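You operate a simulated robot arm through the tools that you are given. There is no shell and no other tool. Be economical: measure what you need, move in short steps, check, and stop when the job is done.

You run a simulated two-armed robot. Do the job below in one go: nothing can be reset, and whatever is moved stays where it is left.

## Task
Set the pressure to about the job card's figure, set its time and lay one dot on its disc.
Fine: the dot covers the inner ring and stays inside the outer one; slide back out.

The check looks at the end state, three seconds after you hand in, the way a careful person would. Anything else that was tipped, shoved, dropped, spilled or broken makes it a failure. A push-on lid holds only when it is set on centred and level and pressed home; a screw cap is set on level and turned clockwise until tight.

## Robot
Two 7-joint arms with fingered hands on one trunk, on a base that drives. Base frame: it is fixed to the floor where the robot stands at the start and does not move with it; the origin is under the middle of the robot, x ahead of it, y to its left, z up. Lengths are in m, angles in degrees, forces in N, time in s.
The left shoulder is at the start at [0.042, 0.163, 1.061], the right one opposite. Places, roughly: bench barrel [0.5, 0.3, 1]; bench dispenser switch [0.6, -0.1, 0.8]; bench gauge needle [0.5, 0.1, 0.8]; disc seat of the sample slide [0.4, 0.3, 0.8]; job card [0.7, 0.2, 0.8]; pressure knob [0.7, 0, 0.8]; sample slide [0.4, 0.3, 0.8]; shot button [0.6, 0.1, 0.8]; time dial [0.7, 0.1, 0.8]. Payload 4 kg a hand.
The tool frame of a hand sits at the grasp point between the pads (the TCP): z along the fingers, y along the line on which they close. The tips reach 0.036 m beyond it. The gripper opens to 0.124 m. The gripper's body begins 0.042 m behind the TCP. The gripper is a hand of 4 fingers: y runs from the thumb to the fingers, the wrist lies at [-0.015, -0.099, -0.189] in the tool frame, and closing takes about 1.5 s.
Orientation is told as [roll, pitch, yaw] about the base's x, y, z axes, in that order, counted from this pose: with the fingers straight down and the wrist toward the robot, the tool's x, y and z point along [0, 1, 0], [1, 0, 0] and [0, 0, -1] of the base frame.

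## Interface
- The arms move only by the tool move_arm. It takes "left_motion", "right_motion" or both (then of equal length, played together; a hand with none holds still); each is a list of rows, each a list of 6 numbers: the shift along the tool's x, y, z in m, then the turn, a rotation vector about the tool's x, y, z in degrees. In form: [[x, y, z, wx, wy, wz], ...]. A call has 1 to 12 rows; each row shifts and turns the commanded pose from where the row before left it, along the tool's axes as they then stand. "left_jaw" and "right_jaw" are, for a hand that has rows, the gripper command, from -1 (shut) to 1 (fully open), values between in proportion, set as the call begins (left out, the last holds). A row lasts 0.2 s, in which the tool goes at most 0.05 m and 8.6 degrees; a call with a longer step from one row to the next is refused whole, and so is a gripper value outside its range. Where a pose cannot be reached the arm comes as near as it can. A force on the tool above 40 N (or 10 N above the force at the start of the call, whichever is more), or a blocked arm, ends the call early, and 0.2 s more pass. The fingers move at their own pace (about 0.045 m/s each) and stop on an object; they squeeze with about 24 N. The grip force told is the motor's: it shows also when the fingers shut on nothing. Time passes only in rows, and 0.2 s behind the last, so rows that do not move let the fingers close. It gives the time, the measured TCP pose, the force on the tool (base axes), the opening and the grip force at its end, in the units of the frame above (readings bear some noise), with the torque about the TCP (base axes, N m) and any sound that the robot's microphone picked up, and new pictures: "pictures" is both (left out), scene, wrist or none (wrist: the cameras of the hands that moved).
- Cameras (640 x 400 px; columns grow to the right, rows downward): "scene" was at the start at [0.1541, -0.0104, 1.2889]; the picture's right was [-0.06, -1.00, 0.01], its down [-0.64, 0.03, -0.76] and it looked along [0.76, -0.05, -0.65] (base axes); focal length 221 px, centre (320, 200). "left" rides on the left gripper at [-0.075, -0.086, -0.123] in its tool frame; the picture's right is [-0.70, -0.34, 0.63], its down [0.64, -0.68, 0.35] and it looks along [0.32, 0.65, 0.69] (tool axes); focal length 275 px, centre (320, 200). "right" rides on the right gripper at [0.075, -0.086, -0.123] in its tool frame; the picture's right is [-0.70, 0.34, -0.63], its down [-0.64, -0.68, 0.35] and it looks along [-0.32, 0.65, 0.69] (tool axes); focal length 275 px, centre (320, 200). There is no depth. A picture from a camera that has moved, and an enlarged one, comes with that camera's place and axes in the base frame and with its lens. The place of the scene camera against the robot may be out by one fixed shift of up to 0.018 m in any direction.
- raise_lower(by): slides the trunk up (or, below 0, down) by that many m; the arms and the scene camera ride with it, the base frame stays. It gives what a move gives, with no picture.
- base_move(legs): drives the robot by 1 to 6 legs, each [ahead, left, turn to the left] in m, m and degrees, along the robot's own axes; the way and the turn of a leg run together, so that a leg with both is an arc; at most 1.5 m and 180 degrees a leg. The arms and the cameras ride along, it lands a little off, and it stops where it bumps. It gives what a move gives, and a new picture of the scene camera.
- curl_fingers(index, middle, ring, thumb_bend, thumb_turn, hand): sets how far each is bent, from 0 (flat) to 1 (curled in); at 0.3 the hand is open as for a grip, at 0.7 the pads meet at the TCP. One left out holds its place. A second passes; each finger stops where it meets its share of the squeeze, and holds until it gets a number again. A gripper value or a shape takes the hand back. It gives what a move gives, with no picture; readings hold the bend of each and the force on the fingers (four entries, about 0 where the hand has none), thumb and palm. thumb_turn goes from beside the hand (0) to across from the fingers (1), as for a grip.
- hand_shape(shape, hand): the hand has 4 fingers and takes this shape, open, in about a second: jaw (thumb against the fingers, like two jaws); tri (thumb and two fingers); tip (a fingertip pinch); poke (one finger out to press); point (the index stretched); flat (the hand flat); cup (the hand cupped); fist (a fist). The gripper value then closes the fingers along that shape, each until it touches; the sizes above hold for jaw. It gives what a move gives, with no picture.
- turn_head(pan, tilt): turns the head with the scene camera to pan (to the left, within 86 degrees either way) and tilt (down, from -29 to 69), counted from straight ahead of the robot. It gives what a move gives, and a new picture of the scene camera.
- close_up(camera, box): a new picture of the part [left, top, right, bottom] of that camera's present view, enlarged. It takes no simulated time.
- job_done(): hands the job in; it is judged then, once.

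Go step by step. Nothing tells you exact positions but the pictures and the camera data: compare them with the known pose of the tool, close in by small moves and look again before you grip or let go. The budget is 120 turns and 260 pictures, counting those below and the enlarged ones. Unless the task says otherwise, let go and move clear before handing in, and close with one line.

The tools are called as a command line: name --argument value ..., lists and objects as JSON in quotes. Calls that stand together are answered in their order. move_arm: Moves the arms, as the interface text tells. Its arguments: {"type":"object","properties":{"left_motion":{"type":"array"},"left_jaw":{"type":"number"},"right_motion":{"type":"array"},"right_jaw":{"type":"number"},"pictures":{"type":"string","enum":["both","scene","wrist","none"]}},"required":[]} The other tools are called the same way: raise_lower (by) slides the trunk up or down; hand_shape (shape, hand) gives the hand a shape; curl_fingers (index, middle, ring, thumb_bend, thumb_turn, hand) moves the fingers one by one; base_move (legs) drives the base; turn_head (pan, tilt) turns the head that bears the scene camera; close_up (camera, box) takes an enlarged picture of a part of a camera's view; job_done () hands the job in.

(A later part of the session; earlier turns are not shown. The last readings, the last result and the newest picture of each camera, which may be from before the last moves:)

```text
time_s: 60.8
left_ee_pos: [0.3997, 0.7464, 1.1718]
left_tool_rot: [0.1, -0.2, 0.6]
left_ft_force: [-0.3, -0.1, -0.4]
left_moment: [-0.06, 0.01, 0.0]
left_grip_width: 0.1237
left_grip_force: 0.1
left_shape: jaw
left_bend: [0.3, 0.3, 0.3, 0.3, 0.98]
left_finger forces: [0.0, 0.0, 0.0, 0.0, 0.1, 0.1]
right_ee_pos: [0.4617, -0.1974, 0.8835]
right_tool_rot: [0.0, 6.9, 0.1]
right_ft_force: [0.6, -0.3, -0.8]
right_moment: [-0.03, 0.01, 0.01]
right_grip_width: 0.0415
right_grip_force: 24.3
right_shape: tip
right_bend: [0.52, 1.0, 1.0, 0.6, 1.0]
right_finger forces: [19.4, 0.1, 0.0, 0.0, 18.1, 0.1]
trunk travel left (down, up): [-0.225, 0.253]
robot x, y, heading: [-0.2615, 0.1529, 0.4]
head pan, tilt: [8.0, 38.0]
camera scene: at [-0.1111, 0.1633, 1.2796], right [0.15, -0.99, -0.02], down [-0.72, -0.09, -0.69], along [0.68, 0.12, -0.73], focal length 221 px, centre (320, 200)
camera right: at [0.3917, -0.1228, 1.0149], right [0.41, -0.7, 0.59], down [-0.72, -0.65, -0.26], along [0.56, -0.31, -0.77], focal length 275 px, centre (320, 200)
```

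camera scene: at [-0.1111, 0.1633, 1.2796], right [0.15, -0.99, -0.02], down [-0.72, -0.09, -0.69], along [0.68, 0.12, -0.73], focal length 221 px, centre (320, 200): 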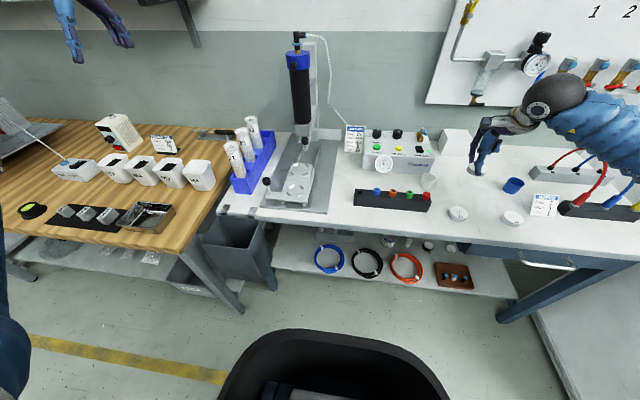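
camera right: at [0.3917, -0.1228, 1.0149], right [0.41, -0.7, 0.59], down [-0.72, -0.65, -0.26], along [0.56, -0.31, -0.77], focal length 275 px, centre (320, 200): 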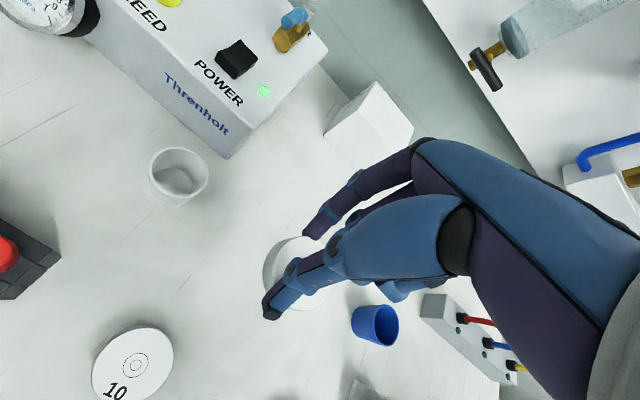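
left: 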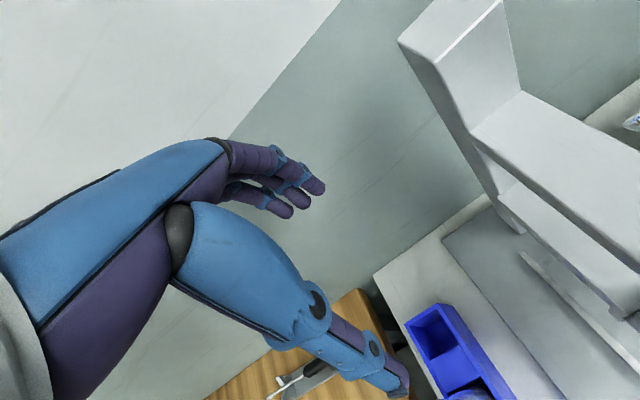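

Clear spot. I lower the disc to the bench.

move_arm --right_motion '[[0, 0.0043, 0.035, 0, 0, 0], [0, 0.0043, 0.035, 0, 0, 0], [0, 0.002, 0.016, 0, 0, 0], [0, 0, 0, 0, 0, 0]]' --pictures "none"

move_arm --right_motion '[[0, 0.001, 0.008, 0, 0, 0], [0, 0.0003, 0.003, 0, 0, 0], [0, 0, 0, 0, 0, 0]]' --pictures "none"

```text
time_s: 61.8
left_ee_pos: [0.4008, 0.7468, 1.173]
left_tool_rot: [0.0, -0.1, 0.6]
left_ft_force: [-0.8, -0.3, -0.9]
left_moment: [0.04, 0.01, 0.02]
left_grip_width: 0.1239
left_grip_force: 0.0
left_shape: jaw
left_bend: [0.3, 0.3, 0.3, 0.3, 0.98]
left_finger forces: [0.0, 0.0, 0.0, 0.1, 0.1, 0.1]
right_ee_pos: [0.4644, -0.1992, 0.7965]
right_tool_rot: [0.0, 6.9, 0.1]
right_ft_force: [-0.3, 0.4, -0.4]
right_moment: [0.01, 0.01, -0.01]
right_grip_width: 0.0414
right_grip_force: 24.0
right_shape: tip
right_bend: [0.52, 1.0, 1.0, 0.6, 1.0]
right_finger forces: [19.3, 0.0, 0.0, 0.0, 17.9, 0.0]
trunk travel left (down, up): [-0.225, 0.253]
robot x, y, heading: [-0.2628, 0.1569, 0.6]
head pan, tilt: [8.0, 38.0]
```

```text
time_s: 62.6
left_ee_pos: [0.3992, 0.7466, 1.1726]
left_tool_rot: [0.0, -0.3, 0.6]
left_ft_force: [0.8, 0.1, 0.0]
left_moment: [0.0, 0.0, -0.02]
left_grip_width: 0.1239
left_grip_force: 0.0
left_shape: jaw
left_bend: [0.3, 0.3, 0.3, 0.3, 0.98]
left_finger forces: [0.0, 0.0, 0.0, 0.0, 0.0, 0.0]
right_ee_pos: [0.4635, -0.198, 0.7843]
right_tool_rot: [0.0, 6.8, 0.1]
right_ft_force: [1.2, 0.8, 6.6]
right_moment: [0.04, 0.14, -0.05]
right_grip_width: 0.0411
right_grip_force: 24.0
right_shape: tip
right_bend: [0.52, 1.0, 1.0, 0.6, 1.0]
right_finger forces: [19.6, 0.1, 0.0, 0.0, 21.9, 0.0]
trunk travel left (down, up): [-0.225, 0.253]
robot x, y, heading: [-0.26, 0.1518, 0.4]
head pan, tilt: [8.0, 38.0]
```

Touching down. I release, lift, and turn the hand to yaw +90.

move_arm --right_motion '[[0, 0, 0, 0, 0, 0], [0, 0, 0, 0, 0, 0], [0, 0, 0, 0, 0, 0], [0, 0, 0, 0, 0, 0], [0, -0.004, -0.035, 0, 0, 0], [0, -0.005, -0.04, 0, 0, 0], [0, 0, 0, -7, 0, 0], [0, 0, 0, 0, 0, 0]]' --right_jaw 0.2 --pictures "wrist"

move_arm --right_motion '[[0, 0, 0, 0, 0, -8.2], [0, 0, 0, 0, 0, -8.2], [0, 0, 0, 0, 0, -8.2], [0, 0, 0, 0, 0, -8.2], [0, 0, 0, 0, 0, -8.2], [0, 0, 0, 0, 0, -8.2], [0, 0, 0, 0, 0, -8.2], [0, 0, 0, 0, 0, -8.2], [0, 0, 0, 0, 0, -8.2], [0, 0, 0, 0, 0, -8.2], [0, 0, 0, 0, 0, -8.2], [0, 0, 0, 0, 0, 0]]' --pictures "both"

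```text
time_s: 64.4
left_ee_pos: [0.399, 0.7467, 1.172]
left_tool_rot: [0.0, -0.1, 0.5]
left_ft_force: [-0.3, 0.5, 0.3]
left_moment: [0.01, 0.01, 0.0]
left_grip_width: 0.1235
left_grip_force: 0.0
left_shape: jaw
left_bend: [0.3, 0.3, 0.3, 0.3, 0.98]
left_finger forces: [0.0, 0.1, 0.0, 0.1, 0.1, 0.0]
right_ee_pos: [0.4614, -0.1975, 0.8618]
right_tool_rot: [0.0, 0.0, 0.1]
right_ft_force: [1.2, -0.2, 0.5]
right_moment: [-0.01, 0.01, 0.03]
right_grip_width: 0.0742
right_grip_force: 0.1
right_shape: tip
right_bend: [0.39, 0.98, 0.99, 0.53, 0.99]
right_finger forces: [0.1, 0.0, 0.0, 0.0, 0.0, 0.1]
trunk travel left (down, up): [-0.225, 0.253]
robot x, y, heading: [-0.2614, 0.157, 0.6]
head pan, tilt: [8.0, 38.0]
camera right: at [0.376, -0.1229, 0.9836], right [0.34, -0.7, 0.63], down [-0.68, -0.65, -0.35], along [0.65, -0.31, -0.69], focal length 275 px, centre (320, 200)
```

right: 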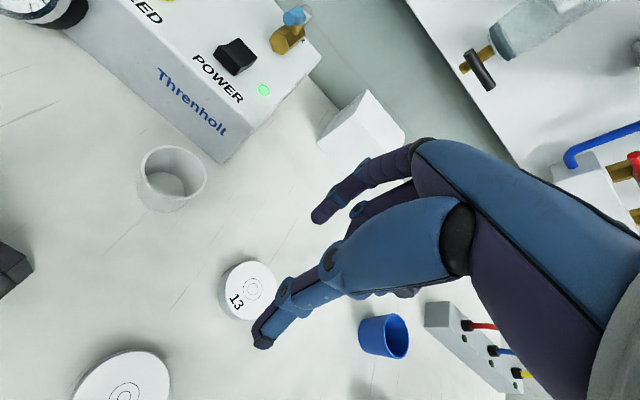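

```text
time_s: 67.0
left_ee_pos: [0.4008, 0.7458, 1.172]
left_tool_rot: [0.0, -0.3, 0.6]
left_ft_force: [-0.2, -0.7, 0.5]
left_moment: [0.0, 0.02, 0.0]
left_grip_width: 0.1237
left_grip_force: 0.0
left_shape: jaw
left_bend: [0.3, 0.3, 0.3, 0.3, 0.98]
left_finger forces: [0.0, 0.0, 0.0, 0.1, 0.0, 0.0]
right_ee_pos: [0.4553, -0.1887, 0.8627]
right_tool_rot: [-1.0, 0.2, 36.7]
right_ft_force: [-0.1, -1.3, 0.4]
right_moment: [0.02, 0.02, 0.04]
right_grip_width: 0.0739
right_grip_force: 0.1
right_shape: tip
right_bend: [0.39, 0.98, 0.99, 0.53, 0.99]
right_finger forces: [0.0, 0.1, 0.0, 0.1, 0.1, 0.0]
right hand out of reach, approached as far as the arm can: row 5, 6, 7, 8, 9, 10, 11
trunk travel left (down, up): [-0.225, 0.253]
robot x, y, heading: [-0.2609, 0.1498, 0.5]
head pan, tilt: [8.0, 38.0]
camera scene: at [-0.1112, 0.1633, 1.2795], right [0.15, -0.99, -0.02], down [-0.72, -0.09, -0.69], along [0.68, 0.12, -0.73], focal length 221 px, centre (320, 200)
camera right: at [0.3416, -0.1792, 0.9849], right [0.68, -0.35, 0.64], down [-0.16, -0.93, -0.33], along [0.71, 0.12, -0.69], focal length 275 px, centre (320, 200)
```

scene: 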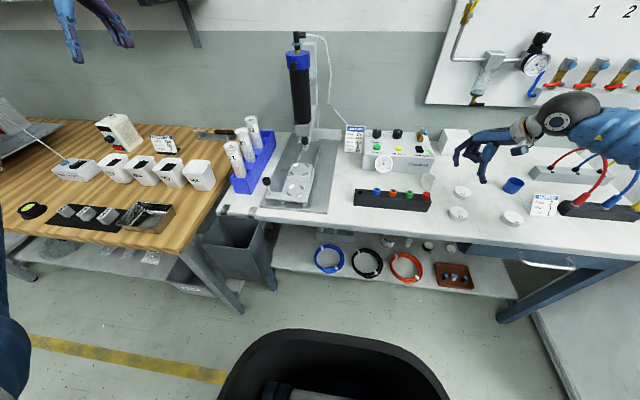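
right: 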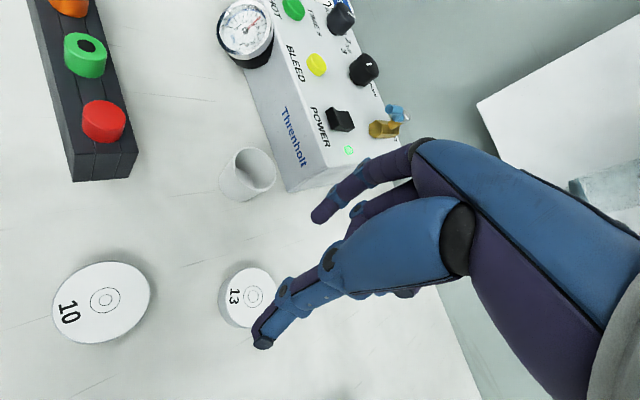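

Yaw +90 isn't reachable there. Before choosing a strategy I compare the disc's size and the seats' from the same camera at the same zoom.

close_up --camera "scene" --box '[440, 180, 480, 225]'

close_up --camera "scene" --box '[280, 160, 320, 205]'

```text
8.89 times, centred on (460, 202) of scene
camera zoom: at [-0.1112, 0.1633, 1.2795], right [0.15, -0.99, -0.02], down [-0.72, -0.09, -0.69], along [0.68, 0.12, -0.73], focal length 1968 px, centre (-924, 178)
```

zoom: 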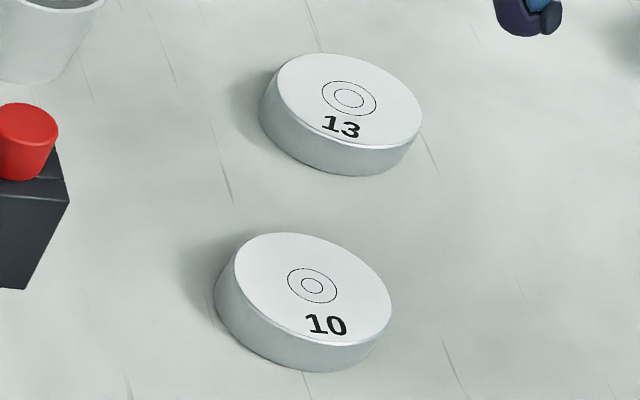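

```text
8.89 times, centred on (300, 182) of scene
camera zoom: at [-0.1112, 0.1633, 1.2795], right [0.15, -0.99, -0.02], down [-0.72, -0.09, -0.69], along [0.68, 0.12, -0.73], focal length 1968 px, centre (498, 356)
```

zoom: 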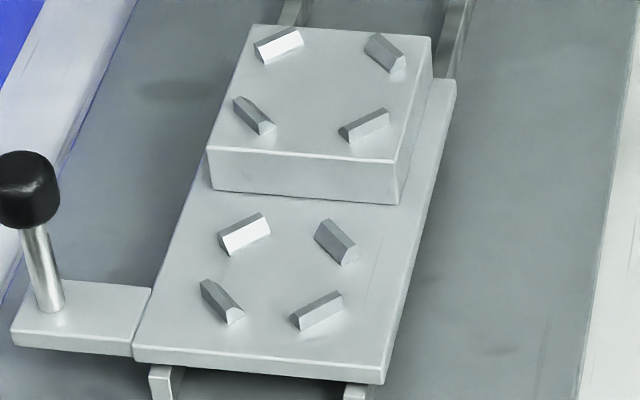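

Same-camera measurement: disc about 49 mm, front seat clear width about 42-44 mm, raised seat about 51-55 mm, so the raised seat is the right one. I will regrasp here at a reachable yaw with the hand leaning back, and rotate to sideways at the seat. First I bring the command back into reach.

move_arm --right_motion '[[0, 0, 0, 0, 0, 8.5], [0, 0, 0, 0, 0, 8.5], [0, 0, 0, 0, 0, 8.5], [0, 0, 0, 0, 0, 8.5], [0, 0, 0, 0, 0, 8.5], [0, 0, 0, 0, 0, 8.5], [0, 0, 0, 0, 0, 8.5], [0, 0, 0, 0, 0, 0], [0, 0, 0, 0, -7.5, 0], [0, 0, 0, 0, -7.5, 0], [0, 0, 0, 7, 0, 0], [0, 0, 0, 0, 0, 0]]' --pictures "wrist"

```text
time_s: 69.6
left_ee_pos: [0.3992, 0.7463, 1.1724]
left_tool_rot: [0.0, -0.2, 0.5]
left_ft_force: [0.9, 0.4, 0.6]
left_moment: [-0.05, 0.0, 0.01]
left_grip_width: 0.1238
left_grip_force: 0.2
left_shape: jaw
left_bend: [0.3, 0.3, 0.3, 0.3, 0.98]
left_finger forces: [0.1, 0.0, 0.0, 0.1, 0.0, 0.0]
right_ee_pos: [0.4549, -0.1898, 0.8629]
right_tool_rot: [-15.8, 6.2, -24.7]
right_ft_force: [0.2, 0.6, -0.4]
right_moment: [-0.01, 0.0, 0.0]
right_grip_width: 0.0745
right_grip_force: 0.1
right_shape: tip
right_bend: [0.39, 0.98, 0.99, 0.53, 0.99]
right_finger forces: [0.0, 0.0, 0.0, 0.0, 0.0, 0.0]
trunk travel left (down, up): [-0.225, 0.253]
robot x, y, heading: [-0.2584, 0.1593, 0.4]
head pan, tilt: [8.0, 38.0]
camera right: at [0.4318, -0.0623, 0.9691], right [0.17, -0.63, 0.76], down [-0.93, -0.36, -0.08], along [0.32, -0.69, -0.65], focal length 275 px, centre (320, 200)
```

right: 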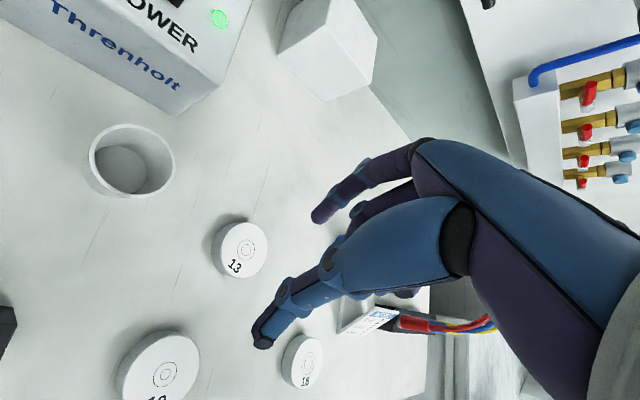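

I turn back to yaw 0 about the vertical, center over the disc and descend to just above the grip height.

move_arm --right_motion '[[0, 0, 0, -2.07, -0.94, -7.67], [0, 0, 0, -2.07, -0.94, -7.67], [0, 0, 0, -2.07, -0.94, -7.67], [0, 0.009, -0.0011, 0, 0, 0], [0.0082, 0.0037, 0.0302, 0, 0, 0], [0.0082, 0.0037, 0.0302, 0, 0, 0], [0, 0, 0, 0, 0, 0]]' --pictures "wrist"

close_up --camera "scene" --box '[430, 120, 510, 220]'

```text
time_s: 71.2
left_ee_pos: [0.3996, 0.7464, 1.1719]
left_tool_rot: [0.0, -0.1, 0.6]
left_ft_force: [0.0, 0.6, -0.7]
left_moment: [0.02, -0.01, -0.03]
left_grip_width: 0.1234
left_grip_force: 0.1
left_shape: jaw
left_bend: [0.3, 0.3, 0.3, 0.3, 0.98]
left_finger forces: [0.1, 0.0, 0.0, 0.1, 0.0, 0.0]
right_ee_pos: [0.4669, -0.1899, 0.8019]
right_tool_rot: [-16.0, 6.4, -0.6]
right_ft_force: [-0.4, 0.2, -0.3]
right_moment: [0.01, 0.01, 0.03]
right_grip_width: 0.0744
right_grip_force: 0.1
right_shape: tip
right_bend: [0.39, 0.98, 0.99, 0.53, 0.99]
right_finger forces: [0.0, 0.1, 0.1, 0.0, 0.0, 0.0]
trunk travel left (down, up): [-0.225, 0.253]
robot x, y, heading: [-0.2603, 0.1559, 0.7]
head pan, tilt: [8.0, 38.0]
camera right: at [0.3937, -0.0829, 0.9076], right [0.42, -0.5, 0.76], down [-0.7, -0.71, -0.08], along [0.57, -0.5, -0.65], focal length 275 px, centre (320, 200)
```

right: 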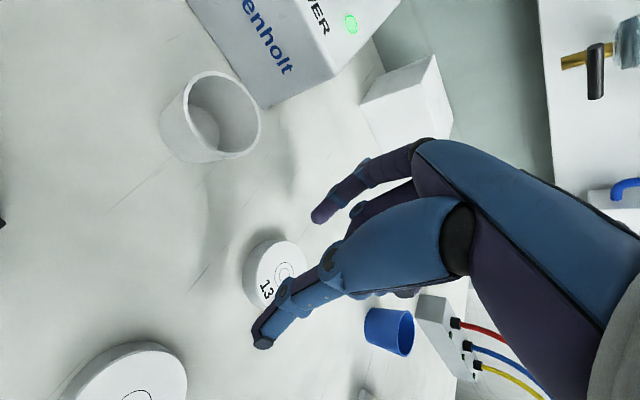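

```text
4.00 times, centred on (470, 170) of scene
camera zoom: at [-0.1112, 0.1629, 1.2796], right [0.15, -0.99, -0.02], down [-0.72, -0.09, -0.69], along [0.68, 0.12, -0.73], focal length 886 px, centre (-280, 320)
```

zoom: 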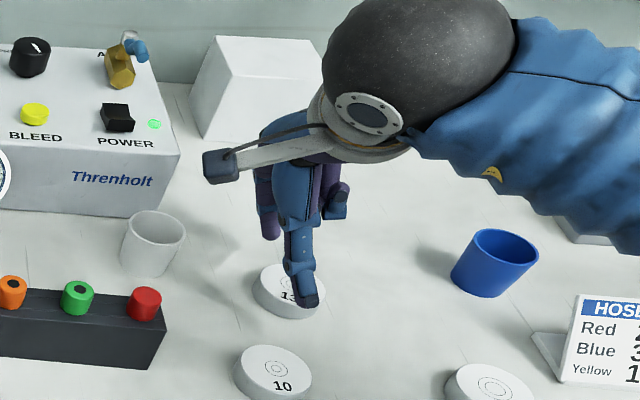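

Small correction of 5 mm left, then down 15 mm with force check.

move_arm --right_motion '[[0.0048, -0.0031, -0.0009, 0, 0, 0], [0.0026, 0.0012, 0.0096, 0, 0, 0], [0.0008, 0.0004, 0.0033, 0, 0, 0], [0, 0, 0, 0, 0, 0]]' --pictures "none"

move_arm --right_motion '[[0.0006, 0.0003, 0.0025, 0, 0, 0], [0, 0, 0, 0, 0, 0]]' --pictures "wrist"

```text
time_s: 72.2
left_ee_pos: [0.4009, 0.7464, 1.1717]
left_tool_rot: [0.1, 0.0, 0.6]
left_ft_force: [-0.1, 0.3, 0.2]
left_moment: [-0.03, 0.01, -0.04]
left_grip_width: 0.1238
left_grip_force: 0.1
left_shape: jaw
left_bend: [0.3, 0.3, 0.3, 0.3, 0.98]
left_finger forces: [0.0, 0.0, 0.0, 0.0, 0.0, 0.1]
right_ee_pos: [0.4628, -0.1862, 0.7865]
right_tool_rot: [-15.9, 6.3, -0.8]
right_ft_force: [-0.7, -0.4, 0.8]
right_moment: [0.02, 0.01, 0.01]
right_grip_width: 0.0741
right_grip_force: 0.2
right_shape: tip
right_bend: [0.39, 0.98, 0.99, 0.53, 0.99]
right_finger forces: [0.0, 0.0, 0.0, 0.1, 0.1, 0.0]
trunk travel left (down, up): [-0.225, 0.253]
robot x, y, heading: [-0.2614, 0.1553, 0.4]
head pan, tilt: [8.0, 38.0]
```

```text
time_s: 72.8
left_ee_pos: [0.4004, 0.7468, 1.172]
left_tool_rot: [0.1, -0.1, 0.6]
left_ft_force: [0.4, 0.2, -0.5]
left_moment: [0.01, 0.01, -0.04]
left_grip_width: 0.1236
left_grip_force: 0.0
left_shape: jaw
left_bend: [0.3, 0.3, 0.3, 0.3, 0.98]
left_finger forces: [0.0, 0.1, 0.0, 0.0, 0.1, 0.1]
right_ee_pos: [0.4619, -0.1864, 0.7843]
right_tool_rot: [-16.0, 6.5, -0.7]
right_ft_force: [-0.4, 0.4, 0.3]
right_moment: [-0.01, 0.03, 0.03]
right_grip_width: 0.0742
right_grip_force: 0.0
right_shape: tip
right_bend: [0.39, 0.98, 0.99, 0.53, 0.99]
right_finger forces: [0.1, 0.0, 0.0, 0.0, 0.1, 0.1]
trunk travel left (down, up): [-0.225, 0.253]
robot x, y, heading: [-0.2592, 0.1541, 0.6]
head pan, tilt: [8.0, 38.0]
camera right: at [0.3896, -0.079, 0.8908], right [0.42, -0.5, 0.76], down [-0.7, -0.71, -0.08], along [0.57, -0.5, -0.65], focal length 275 px, centre (320, 200)
```

right: 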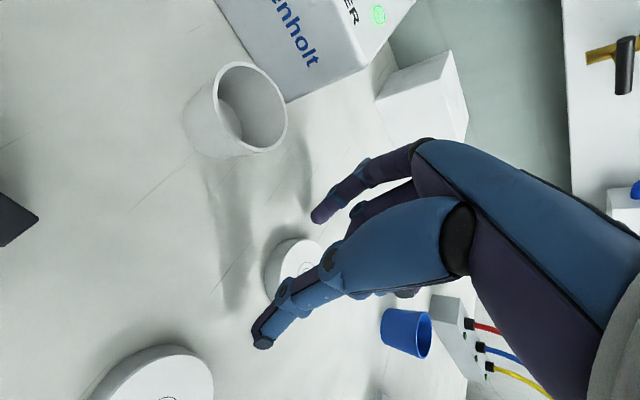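

Centred on the pinch line. I close on the disc.

move_arm --right_motion '[[0, 0, 0, 0, 0, 0], [0, 0, 0, 0, 0, 0], [0, 0, 0, 0, 0, 0], [0, 0, 0, 0, 0, 0], [0, 0, 0, 0, 0, 0]]' --right_jaw -0.3 --pictures "wrist"

close_up --camera "scene" --box '[430, 120, 510, 220]'

```text
time_s: 74.0
left_ee_pos: [0.4004, 0.7456, 1.1724]
left_tool_rot: [0.0, -0.1, 0.6]
left_ft_force: [0.1, -0.6, 0.2]
left_moment: [-0.03, 0.0, 0.03]
left_grip_width: 0.1237
left_grip_force: 0.1
left_shape: jaw
left_bend: [0.3, 0.3, 0.3, 0.3, 0.98]
left_finger forces: [0.1, 0.0, 0.1, 0.1, 0.0, 0.0]
right_ee_pos: [0.4623, -0.1861, 0.7834]
right_tool_rot: [-15.9, 6.4, -0.6]
right_ft_force: [-0.1, -0.3, 0.7]
right_moment: [-0.01, 0.01, 0.05]
right_grip_width: 0.0456
right_grip_force: 0.0
right_shape: tip
right_bend: [0.49, 0.98, 0.99, 0.59, 1.0]
right_finger forces: [0.0, 0.0, 0.0, 0.1, 0.0, 0.0]
trunk travel left (down, up): [-0.225, 0.253]
robot x, y, heading: [-0.2603, 0.1541, 0.3]
head pan, tilt: [8.0, 38.0]
camera right: at [0.3896, -0.079, 0.8908], right [0.42, -0.5, 0.76], down [-0.7, -0.71, -0.08], along [0.57, -0.5, -0.65], focal length 275 px, centre (320, 200)
```

right: 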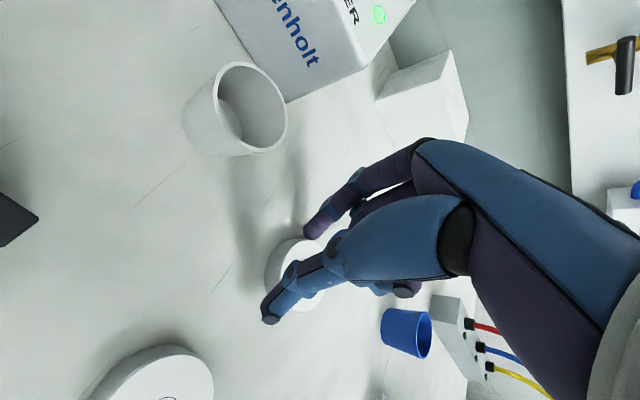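

```text
4.00 times, centred on (470, 170) of scene
camera zoom: at [-0.1109, 0.163, 1.2795], right [0.15, -0.99, -0.02], down [-0.72, -0.09, -0.69], along [0.68, 0.12, -0.73], focal length 886 px, centre (-280, 320)
```

zoom: 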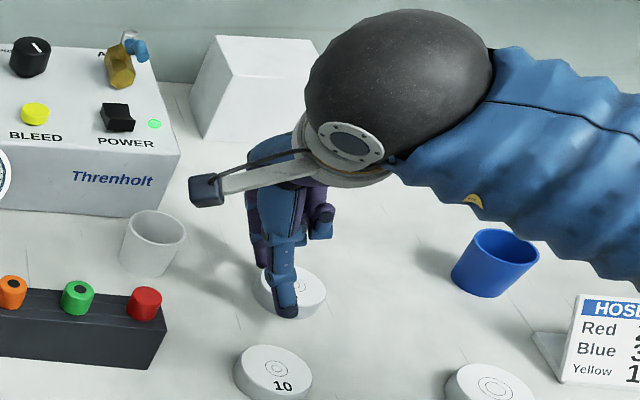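

move_arm --right_motion '[[0, 0, 0, 0, 0, 0], [0, 0, 0, 0, 0, 0], [0, 0, 0, 0, 0, 0]]' --right_jaw -0.4 --pictures "none"

close_up --camera "scene" --box '[430, 120, 510, 220]'

close_up --camera "right" --box '[220, 180, 400, 350]'

```text
time_s: 74.8
left_ee_pos: [0.3991, 0.7467, 1.1721]
left_tool_rot: [0.0, -0.1, 0.6]
left_ft_force: [0.2, 0.0, -0.6]
left_moment: [-0.05, 0.0, -0.01]
left_grip_width: 0.1239
left_grip_force: 0.0
left_shape: jaw
left_bend: [0.3, 0.3, 0.3, 0.3, 0.98]
left_finger forces: [0.0, 0.1, 0.0, 0.0, 0.0, 0.0]
right_ee_pos: [0.4617, -0.1862, 0.785]
right_tool_rot: [-16.0, 6.4, -0.7]
right_ft_force: [-0.9, 0.4, 2.3]
right_moment: [0.01, 0.09, 0.0]
right_grip_width: 0.0348
right_grip_force: 23.9
right_shape: tip
right_bend: [0.55, 1.0, 1.0, 0.62, 1.0]
right_finger forces: [18.5, 0.0, 0.0, 0.0, 18.0, 0.0]
trunk travel left (down, up): [-0.225, 0.253]
robot x, y, heading: [-0.2603, 0.1528, 0.3]
head pan, tilt: [8.0, 38.0]
```

```text
4.00 times, centred on (470, 170) of scene
camera zoom: at [-0.111, 0.1631, 1.2795], right [0.15, -0.99, -0.02], down [-0.72, -0.09, -0.69], along [0.68, 0.12, -0.73], focal length 886 px, centre (-280, 320)
```

zoom: 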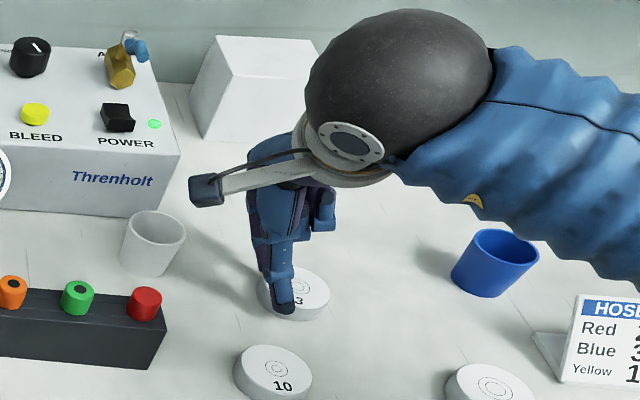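

```text
2.35 times, centred on (310, 265) of right
camera zoom: at [0.3895, -0.079, 0.891], right [0.42, -0.5, 0.76], down [-0.7, -0.71, -0.08], along [0.57, -0.5, -0.65], focal length 648 px, centre (344, 47)
```

zoom: 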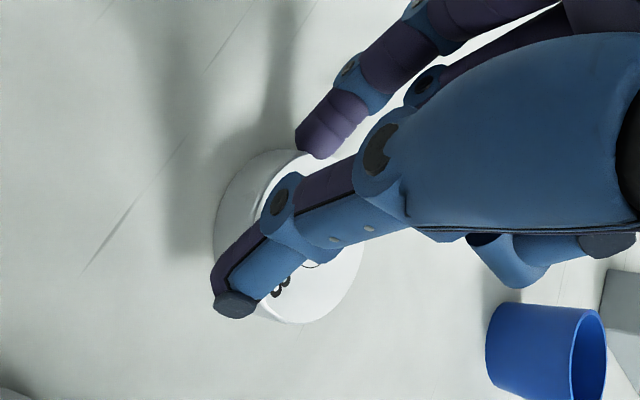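

The grip is off-centre to the left by about 1 cm. I open, shift right, and grip again.

move_arm --right_motion '[[0, 0, 0, 0, 0, 0], [0, 0, 0, 0, 0, 0], [0, 0, 0, 0, 0, 0], [0, 0, 0, 0, 0, 0], [-0.0055, 0.0002, 0.0014, 0, 0, 0], [-0.0055, 0.0002, 0.0014, 0, 0, 0], [0, 0, 0, 0, 0, 0]]' --right_jaw 0.2 --pictures "wrist"

close_up --camera "scene" --box '[430, 120, 510, 220]'

```text
time_s: 76.4
left_ee_pos: [0.3995, 0.7464, 1.1728]
left_tool_rot: [0.0, -0.1, 0.7]
left_ft_force: [0.0, 0.5, 0.4]
left_moment: [0.0, 0.04, -0.02]
left_grip_width: 0.1237
left_grip_force: 0.0
left_shape: jaw
left_bend: [0.3, 0.3, 0.3, 0.3, 0.98]
left_finger forces: [0.0, 0.0, 0.1, 0.0, 0.0, 0.1]
right_ee_pos: [0.4632, -0.1976, 0.7845]
right_tool_rot: [-16.0, 6.4, -0.7]
right_ft_force: [0.1, -0.1, 0.2]
right_moment: [0.01, 0.02, -0.01]
right_grip_width: 0.0738
right_grip_force: 0.0
right_shape: tip
right_bend: [0.39, 0.98, 0.99, 0.53, 0.99]
right_finger forces: [0.0, 0.0, 0.1, 0.1, 0.0, 0.0]
trunk travel left (down, up): [-0.225, 0.253]
robot x, y, heading: [-0.2589, 0.1506, 0.4]
head pan, tilt: [8.0, 38.0]
camera right: at [0.3901, -0.0906, 0.8916], right [0.42, -0.5, 0.76], down [-0.7, -0.71, -0.08], along [0.57, -0.5, -0.65], focal length 275 px, centre (320, 200)
```

right: 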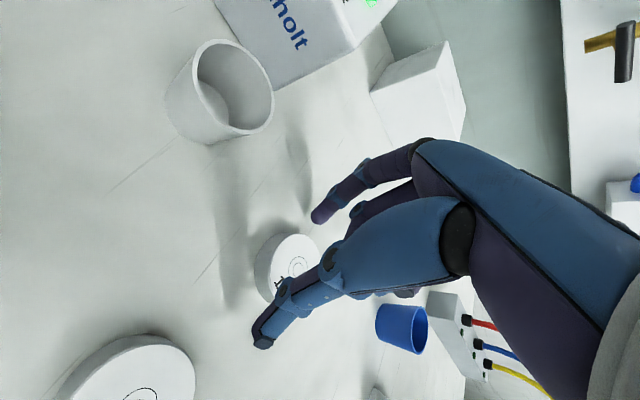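

```text
4.00 times, centred on (470, 170) of scene
camera zoom: at [-0.1109, 0.163, 1.2795], right [0.15, -0.99, -0.02], down [-0.72, -0.09, -0.69], along [0.68, 0.12, -0.73], focal length 886 px, centre (-280, 320)
```

zoom: 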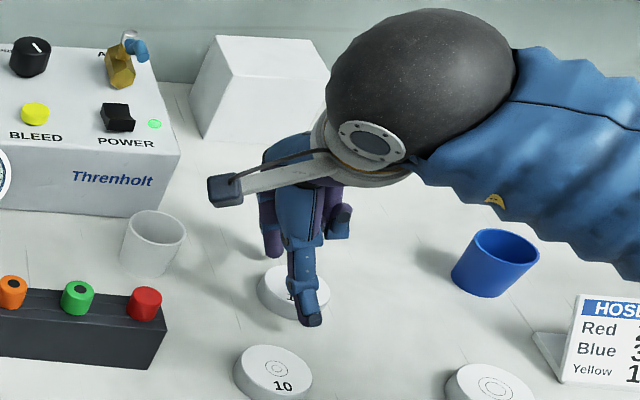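

I shift back 6 mm (the thumb swings sideways as it closes) and close again.

move_arm --right_motion '[[0.0053, -0.0002, -0.0014, 0, 0, 0], [0, 0, 0, 0, 0, 0]]' --pictures "none"

move_arm --right_motion '[[0, 0, 0, 0, 0, 0], [0, 0, 0, 0, 0, 0], [0, 0, 0, 0, 0, 0], [0, 0, 0, 0, 0, 0], [0, 0, 0, 0, 0, 0], [0, 0, 0, 0, 0, 0]]' --right_jaw -0.33 --pictures "none"

close_up --camera "right" --box '[220, 180, 400, 350]'

```text
time_s: 77.0
left_ee_pos: [0.4003, 0.7457, 1.1724]
left_tool_rot: [0.0, -0.1, 0.6]
left_ft_force: [-0.4, -0.1, 0.0]
left_moment: [-0.01, -0.01, 0.0]
left_grip_width: 0.1236
left_grip_force: 0.1
left_shape: jaw
left_bend: [0.3, 0.3, 0.3, 0.3, 0.98]
left_finger forces: [0.1, 0.0, 0.1, 0.1, 0.0, 0.1]
right_ee_pos: [0.4625, -0.1922, 0.7852]
right_tool_rot: [-16.0, 6.4, -0.8]
right_ft_force: [-0.7, -0.2, -0.6]
right_moment: [0.03, 0.02, -0.06]
right_grip_width: 0.0741
right_grip_force: 0.1
right_shape: tip
right_bend: [0.39, 0.98, 0.99, 0.53, 0.99]
right_finger forces: [0.1, 0.0, 0.0, 0.1, 0.1, 0.0]
trunk travel left (down, up): [-0.225, 0.253]
robot x, y, heading: [-0.2618, 0.1549, 0.4]
head pan, tilt: [8.0, 38.0]
```

```text
time_s: 78.4
left_ee_pos: [0.3987, 0.7458, 1.1721]
left_tool_rot: [0.1, -0.1, 0.5]
left_ft_force: [-0.9, 0.0, 0.3]
left_moment: [0.03, 0.0, 0.0]
left_grip_width: 0.1239
left_grip_force: 0.0
left_shape: jaw
left_bend: [0.3, 0.3, 0.3, 0.3, 0.98]
left_finger forces: [0.0, 0.0, 0.0, 0.1, 0.1, 0.0]
right_ee_pos: [0.4626, -0.192, 0.7849]
right_tool_rot: [-16.0, 6.5, -0.6]
right_ft_force: [0.3, 1.8, 4.0]
right_moment: [0.0, 0.18, -0.05]
right_grip_width: 0.0386
right_grip_force: 24.1
right_shape: tip
right_bend: [0.54, 1.0, 1.0, 0.6, 1.0]
right_finger forces: [18.8, 0.0, 0.0, 0.0, 18.8, 0.0]
trunk travel left (down, up): [-0.225, 0.253]
robot x, y, heading: [-0.2582, 0.157, 0.2]
head pan, tilt: [8.0, 38.0]
```

```text
2.35 times, centred on (310, 265) of right
camera zoom: at [0.3897, -0.0851, 0.8914], right [0.42, -0.5, 0.76], down [-0.7, -0.71, -0.08], along [0.57, -0.5, -0.65], focal length 648 px, centre (344, 47)
```

zoom: 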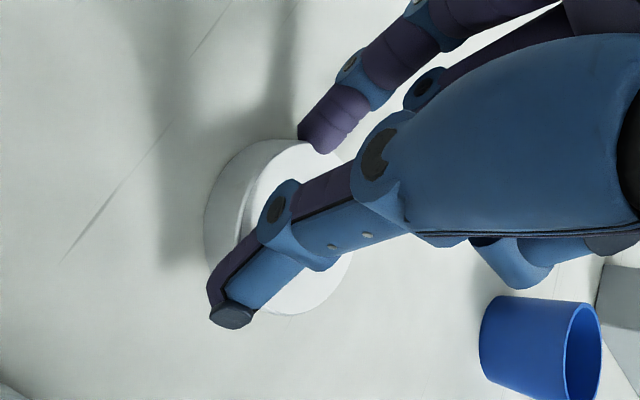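

Better but still a little off; one more 5 mm correction to the right.

move_arm --right_motion '[[0, 0, 0, 0, 0, 0], [0, 0, 0, 0, 0, 0], [0, 0, 0, 0, 0, 0], [-0.0053, 0.0002, 0.0014, 0, 0, 0], [0, 0, 0, 0, 0, 0]]' --right_jaw 0.1 --pictures "none"

move_arm --right_motion '[[0, 0, 0, 0, 0, 0], [0, 0, 0, 0, 0, 0], [0, 0, 0, 0, 0, 0], [0, 0, 0, 0, 0, 0], [0, 0, 0, 0, 0, 0]]' --right_jaw -0.33 --pictures "none"

close_up --camera "right" --box '[220, 180, 400, 350]'

```text
time_s: 79.6
left_ee_pos: [0.3998, 0.7466, 1.1726]
left_tool_rot: [0.0, -0.1, 0.6]
left_ft_force: [0.4, -0.1, 1.0]
left_moment: [-0.02, -0.03, -0.02]
left_grip_width: 0.124
left_grip_force: 0.0
left_shape: jaw
left_bend: [0.3, 0.3, 0.3, 0.3, 0.98]
left_finger forces: [0.1, 0.0, 0.0, 0.0, 0.1, 0.0]
right_ee_pos: [0.4623, -0.1985, 0.7856]
right_tool_rot: [-16.0, 6.5, -0.7]
right_ft_force: [-0.3, 0.0, 0.1]
right_moment: [-0.02, 0.01, 0.03]
right_grip_width: 0.0681
right_grip_force: 0.1
right_shape: tip
right_bend: [0.41, 0.98, 0.99, 0.54, 0.99]
right_finger forces: [0.0, 0.1, 0.0, 0.0, 0.0, 0.0]
trunk travel left (down, up): [-0.225, 0.253]
robot x, y, heading: [-0.2587, 0.1507, 0.6]
head pan, tilt: [8.0, 38.0]
```

```text
time_s: 80.8
left_ee_pos: [0.3986, 0.7481, 1.1729]
left_tool_rot: [0.0, -0.2, 0.6]
left_ft_force: [-0.9, 0.2, 0.5]
left_moment: [-0.02, -0.01, 0.01]
left_grip_width: 0.1237
left_grip_force: 0.1
left_shape: jaw
left_bend: [0.3, 0.3, 0.3, 0.3, 0.98]
left_finger forces: [0.0, 0.1, 0.0, 0.0, 0.0, 0.0]
right_ee_pos: [0.4627, -0.1974, 0.7886]
right_tool_rot: [-16.0, 6.2, -0.7]
right_ft_force: [0.4, 2.0, 26.2]
right_moment: [-0.17, 0.41, -0.06]
right_grip_width: 0.0071
right_grip_force: 23.7
right_shape: tip
right_bend: [0.71, 1.0, 1.0, 0.67, 1.0]
right_finger forces: [0.0, 0.0, 0.0, 0.1, 39.2, 0.0]
trunk travel left (down, up): [-0.225, 0.253]
robot x, y, heading: [-0.2624, 0.1508, 0.6]
head pan, tilt: [8.0, 38.0]
```

```text
2.35 times, centred on (310, 265) of right
camera zoom: at [0.3895, -0.0907, 0.8948], right [0.41, -0.5, 0.76], down [-0.7, -0.71, -0.08], along [0.58, -0.5, -0.64], focal length 648 px, centre (344, 47)
```

zoom: 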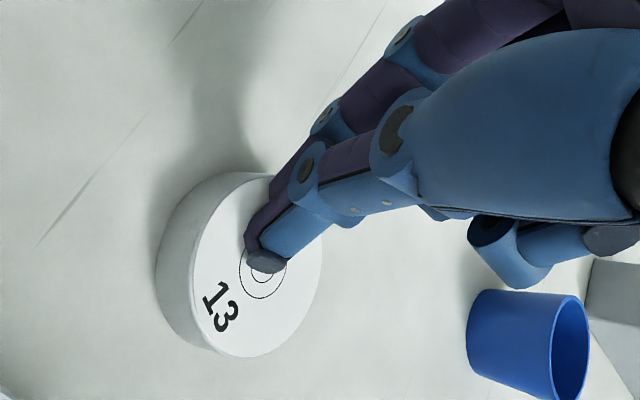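

The thumb rode over the rim. I lift, open, recenter on the disc (about [0.440, -0.209]) with slightly less tilt, and go 3 mm lower.

move_arm --right_motion '[[-0.0078, -0.0035, -0.0288, 0, 0, 0], [0, 0, 0, 0, 0, 0], [0, 0, 0, 0, 0, 0], [0, 0, 0, 0, 0, 0], [0, 0, 0, 0, 0, 0], [-0.0112, -0.0172, 0.0052, 0, 0, 0], [0, 0, 0, -3, 0, 0], [0.0057, 0.0015, 0.0212, 0, 0, 0], [0.0026, 0.0007, 0.0096, 0, 0, 0], [0, 0, 0, 0, 0, 0]]' --right_jaw 0.2 --pictures "wrist"

close_up --camera "scene" --box '[430, 130, 510, 230]'

```text
time_s: 83.0
left_ee_pos: [0.3997, 0.7462, 1.173]
left_tool_rot: [-0.1, -0.1, 0.6]
left_ft_force: [-0.2, -0.2, 0.0]
left_moment: [0.04, 0.0, 0.0]
left_grip_width: 0.1235
left_grip_force: 0.0
left_shape: jaw
left_bend: [0.3, 0.3, 0.3, 0.3, 0.98]
left_finger forces: [0.1, 0.0, 0.0, 0.0, 0.0, 0.0]
right_ee_pos: [0.444, -0.21, 0.7828]
right_tool_rot: [-15.9, 3.5, 0.1]
right_ft_force: [-0.6, 0.0, 0.3]
right_moment: [0.01, 0.01, 0.03]
right_grip_width: 0.0742
right_grip_force: 0.0
right_shape: tip
right_bend: [0.39, 0.98, 0.99, 0.53, 0.99]
right_finger forces: [0.0, 0.0, 0.0, 0.1, 0.0, 0.0]
trunk travel left (down, up): [-0.225, 0.253]
robot x, y, heading: [-0.2605, 0.153, 0.4]
head pan, tilt: [8.0, 38.0]
camera right: at [0.3647, -0.1043, 0.8847], right [0.39, -0.5, 0.78], down [-0.69, -0.72, -0.11], along [0.61, -0.49, -0.62], focal length 275 px, centre (320, 200)
```

right: 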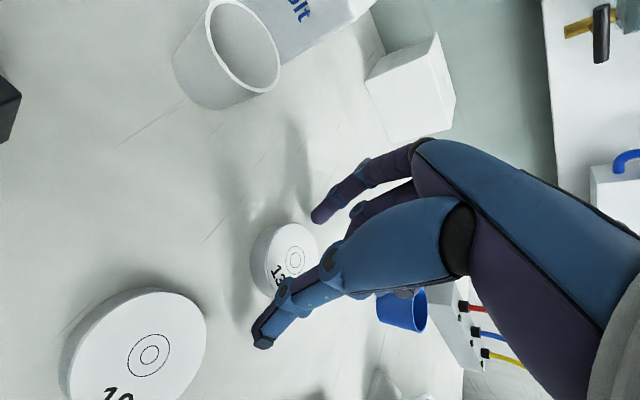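

```text
4.00 times, centred on (470, 180) of scene
camera zoom: at [-0.1109, 0.1629, 1.2795], right [0.15, -0.99, -0.02], down [-0.72, -0.09, -0.69], along [0.68, 0.12, -0.73], focal length 886 px, centre (-280, 280)
```

zoom: 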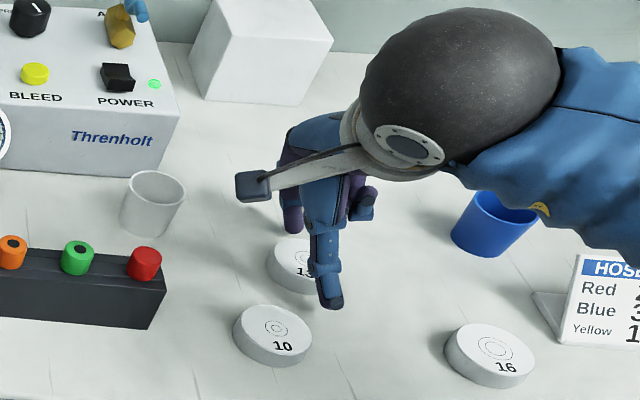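

I shift 9 mm left and 4 mm back, then close.

move_arm --right_motion '[[0.0087, -0.0043, -0.0019, 0, 0, 0], [0, 0, 0, 0, 0, 0]]' --pictures "none"

move_arm --right_motion '[[0, 0, 0, 0, 0, 0], [0, 0, 0, 0, 0, 0], [0, 0, 0, 0, 0, 0], [0, 0, 0, 0, 0, 0], [0, 0, 0, 0, 0, 0]]' --right_jaw -0.3 --pictures "none"

close_up --camera "right" --box '[220, 180, 400, 350]'

close_up --camera "scene" --box '[430, 130, 510, 230]'

```text
time_s: 83.6
left_ee_pos: [0.3991, 0.7464, 1.1729]
left_tool_rot: [0.0, -0.1, 0.6]
left_ft_force: [-0.5, -0.5, 0.0]
left_moment: [-0.02, -0.02, 0.0]
left_grip_width: 0.1237
left_grip_force: 0.1
left_shape: jaw
left_bend: [0.3, 0.3, 0.3, 0.3, 0.98]
left_finger forces: [0.0, 0.0, 0.0, 0.0, 0.1, 0.0]
right_ee_pos: [0.44, -0.2016, 0.781]
right_tool_rot: [-15.9, 3.5, 0.1]
right_ft_force: [-0.9, -0.3, -0.3]
right_moment: [-0.02, -0.02, 0.03]
right_grip_width: 0.0742
right_grip_force: 0.1
right_shape: tip
right_bend: [0.39, 0.98, 0.99, 0.53, 0.99]
right_finger forces: [0.0, 0.0, 0.1, 0.1, 0.1, 0.0]
trunk travel left (down, up): [-0.225, 0.253]
robot x, y, heading: [-0.2589, 0.1528, 0.7]
head pan, tilt: [8.0, 38.0]
```

```text
time_s: 84.8
left_ee_pos: [0.3996, 0.7462, 1.1718]
left_tool_rot: [0.0, -0.2, 0.7]
left_ft_force: [-0.3, 0.1, 0.3]
left_moment: [0.02, 0.0, 0.0]
left_grip_width: 0.1237
left_grip_force: 0.0
left_shape: jaw
left_bend: [0.3, 0.3, 0.3, 0.3, 0.98]
left_finger forces: [0.1, 0.0, 0.0, 0.1, 0.1, 0.0]
right_ee_pos: [0.4409, -0.2021, 0.7822]
right_tool_rot: [-15.9, 3.5, 0.1]
right_ft_force: [-0.1, 0.6, 3.5]
right_moment: [0.03, 0.14, 0.02]
right_grip_width: 0.0449
right_grip_force: 23.9
right_shape: tip
right_bend: [0.5, 1.0, 1.0, 0.59, 1.0]
right_finger forces: [19.3, 0.0, 0.0, 0.0, 21.9, 0.0]
trunk travel left (down, up): [-0.225, 0.253]
robot x, y, heading: [-0.257, 0.1597, 0.6]
head pan, tilt: [8.0, 38.0]
```

```text
2.35 times, centred on (310, 265) of right
camera zoom: at [0.3611, -0.0957, 0.8843], right [0.39, -0.5, 0.78], down [-0.69, -0.72, -0.11], along [0.61, -0.49, -0.62], focal length 648 px, centre (344, 47)
```

zoom: 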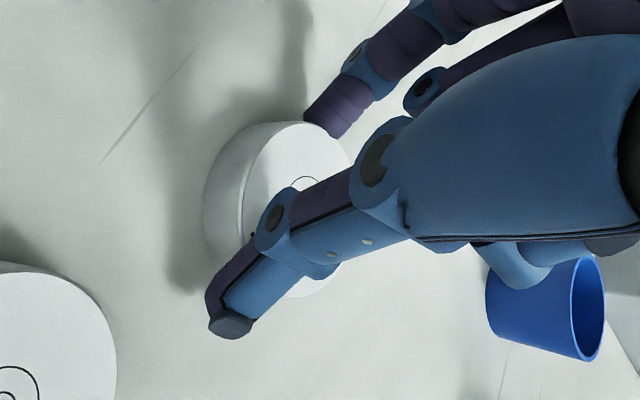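

```text
4.00 times, centred on (470, 180) of scene
camera zoom: at [-0.1112, 0.1631, 1.2795], right [0.15, -0.99, -0.02], down [-0.72, -0.09, -0.69], along [0.68, 0.12, -0.73], focal length 886 px, centre (-280, 280)
```

zoom: 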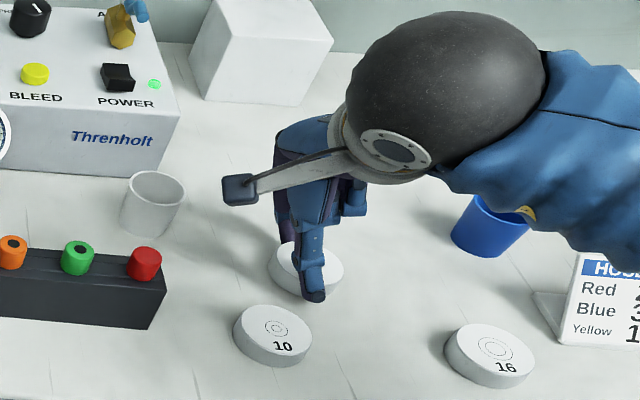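

A solid, centred grip (45 mm, 20 N). I lift and move left over clear space, then reposition the base so that a sideways hand is reachable at the seat.

move_arm --right_motion '[[-0.0054, -0.0012, -0.0192, 0, 0, 0], [-0.0122, -0.0027, -0.0432, 0, 0, 0], [-0.0122, -0.0027, -0.0432, 0, 0, 0], [-0.0122, -0.0027, -0.0432, 0, 0, 0], [-0.0122, -0.0027, -0.0432, 0, 0, 0], [0.0433, -0.0008, -0.0121, 0, 0, 0], [0.0433, -0.0008, -0.0121, 0, 0, 0], [0.0433, -0.0008, -0.0121, 0, 0, 0], [0.0433, -0.0008, -0.0121, 0, 0, 0], [0.0433, -0.0008, -0.0121, 0, 0, 0], [0, 0, 0, 0, 0, 0]]' --pictures "wrist"

base_move --legs '[[0.06, -0.26, 0], [0, 0, 22]]'

```text
time_s: 87.2
left_ee_pos: [0.3999, 0.7448, 1.1732]
left_tool_rot: [0.0, -0.2, 0.5]
left_ft_force: [0.3, -0.3, -0.4]
left_moment: [0.02, -0.02, 0.01]
left_grip_width: 0.1239
left_grip_force: 0.0
left_shape: jaw
left_bend: [0.3, 0.3, 0.3, 0.3, 0.98]
left_finger forces: [0.0, 0.0, 0.0, 0.1, 0.0, 0.0]
right_ee_pos: [0.4369, 0.0288, 0.9805]
right_tool_rot: [-16.0, 3.5, 0.0]
right_ft_force: [-1.0, -0.3, -1.2]
right_moment: [-0.01, -0.02, -0.01]
right_grip_width: 0.0447
right_grip_force: 23.9
right_shape: tip
right_bend: [0.5, 1.0, 1.0, 0.6, 1.0]
right_finger forces: [19.6, 0.1, 0.0, 0.0, 19.0, 0.1]
trunk travel left (down, up): [-0.225, 0.253]
robot x, y, heading: [-0.2603, 0.1568, 0.4]
head pan, tilt: [8.0, 38.0]
camera right: at [0.358, 0.1346, 1.0823], right [0.39, -0.5, 0.78], down [-0.69, -0.72, -0.11], along [0.61, -0.49, -0.62], focal length 275 px, centre (320, 200)
```

right: 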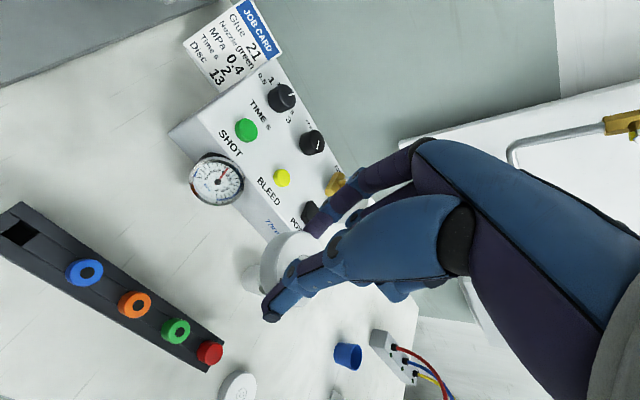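

```text
time_s: 90.3
left_ee_pos: [0.1809, 0.6963, 1.1712]
left_tool_rot: [0.1, -0.1, 23.4]
left_ft_force: [-0.6, -0.1, 0.1]
left_moment: [0.0, -0.03, -0.02]
left_grip_width: 0.1235
left_grip_force: 0.1
left_shape: jaw
left_bend: [0.3, 0.3, 0.3, 0.3, 0.98]
left_finger forces: [0.0, 0.0, 0.0, 0.0, 0.0, 0.1]
right_ee_pos: [0.4934, 0.0498, 0.9808]
right_tool_rot: [-15.9, 3.5, 22.9]
right_ft_force: [-0.4, -0.1, -0.4]
right_moment: [0.03, 0.03, 0.02]
right_grip_width: 0.0442
right_grip_force: 23.8
right_shape: tip
right_bend: [0.5, 1.0, 1.0, 0.6, 1.0]
right_finger forces: [19.6, 0.1, 0.0, 0.0, 18.9, 0.0]
trunk travel left (down, up): [-0.225, 0.253]
robot x, y, heading: [-0.1981, -0.1058, 23.2]
head pan, tilt: [8.0, 38.0]
camera scene: at [-0.065, -0.0423, 1.2795], right [0.52, -0.86, -0.02], down [-0.63, -0.37, -0.69], along [0.58, 0.37, -0.73], focal length 221 px, centre (320, 200)
```

scene: 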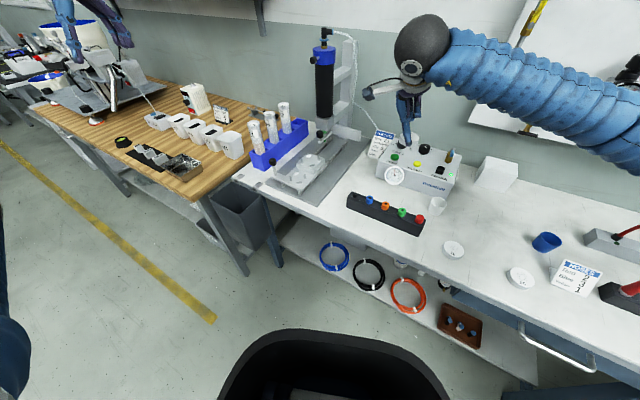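

Held well. Now I move the hand toward the slide at safe height and turn it to about yaw 83.

move_arm --right_motion '[[0.0398, 0.0038, -0.0115, 0, 0, 0], [0.0398, 0.0038, -0.0115, 0, 0, 0], [0.0398, 0.0038, -0.0115, 0, 0, 0], [0.0398, 0.0038, -0.0115, 0, 0, 0], [0.0398, 0.0038, -0.0115, 0, 0, 0], [0, 0, 0, -2.3, -0.51, -8.2], [0, 0, 0, -2.3, -0.51, -8.2], [0, 0, 0, -2.3, -0.51, -8.2], [0, 0, 0, -2.3, -0.51, -8.2], [0, 0, 0, -2.3, -0.51, -8.2], [0, 0, 0, -2.3, -0.51, -8.2], [0, 0, 0, -2.3, -0.51, -8.2]]' --pictures "both"

```text
time_s: 92.9
left_ee_pos: [0.1822, 0.6953, 1.1721]
left_tool_rot: [0.0, 0.0, 23.4]
left_ft_force: [0.4, 0.2, 0.3]
left_moment: [-0.01, -0.01, 0.01]
left_grip_width: 0.1237
left_grip_force: 0.1
left_shape: jaw
left_bend: [0.3, 0.3, 0.3, 0.3, 0.98]
left_finger forces: [0.0, 0.0, 0.0, 0.0, 0.0, 0.0]
right_ee_pos: [0.4296, 0.2489, 0.9794]
right_tool_rot: [-15.7, 3.7, 82.8]
right_ft_force: [-0.4, 0.0, -0.5]
right_moment: [0.03, 0.01, -0.02]
right_grip_width: 0.0442
right_grip_force: 24.1
right_shape: tip
right_bend: [0.5, 1.0, 1.0, 0.6, 1.0]
right_finger forces: [19.4, 0.0, 0.0, 0.0, 18.6, 0.1]
trunk travel left (down, up): [-0.225, 0.253]
robot x, y, heading: [-0.1984, -0.1024, 23.6]
head pan, tilt: [8.0, 38.0]
camera scene: at [-0.0643, -0.0429, 1.2794], right [0.52, -0.86, -0.02], down [-0.63, -0.36, -0.69], along [0.58, 0.37, -0.73], focal length 221 px, centre (320, 200)
camera right: at [0.3161, 0.1833, 1.0825], right [0.54, 0.32, 0.78], down [0.62, -0.77, -0.11], along [0.56, 0.54, -0.62], focal length 275 px, centre (320, 200)
```

scene: 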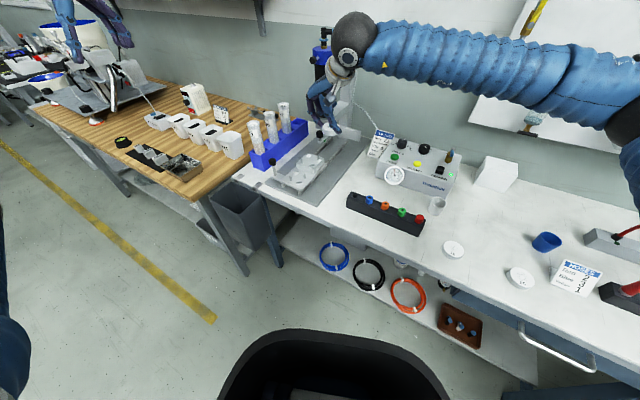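
right: 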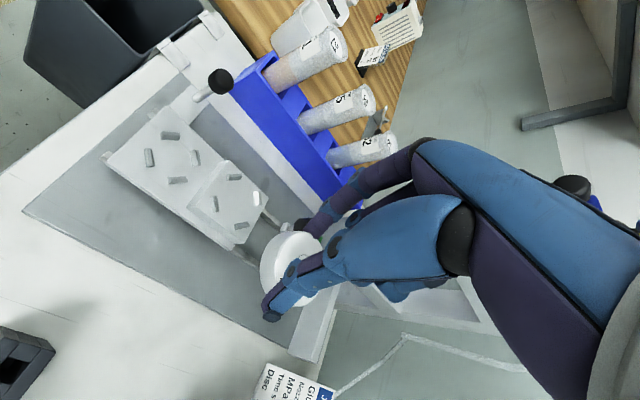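

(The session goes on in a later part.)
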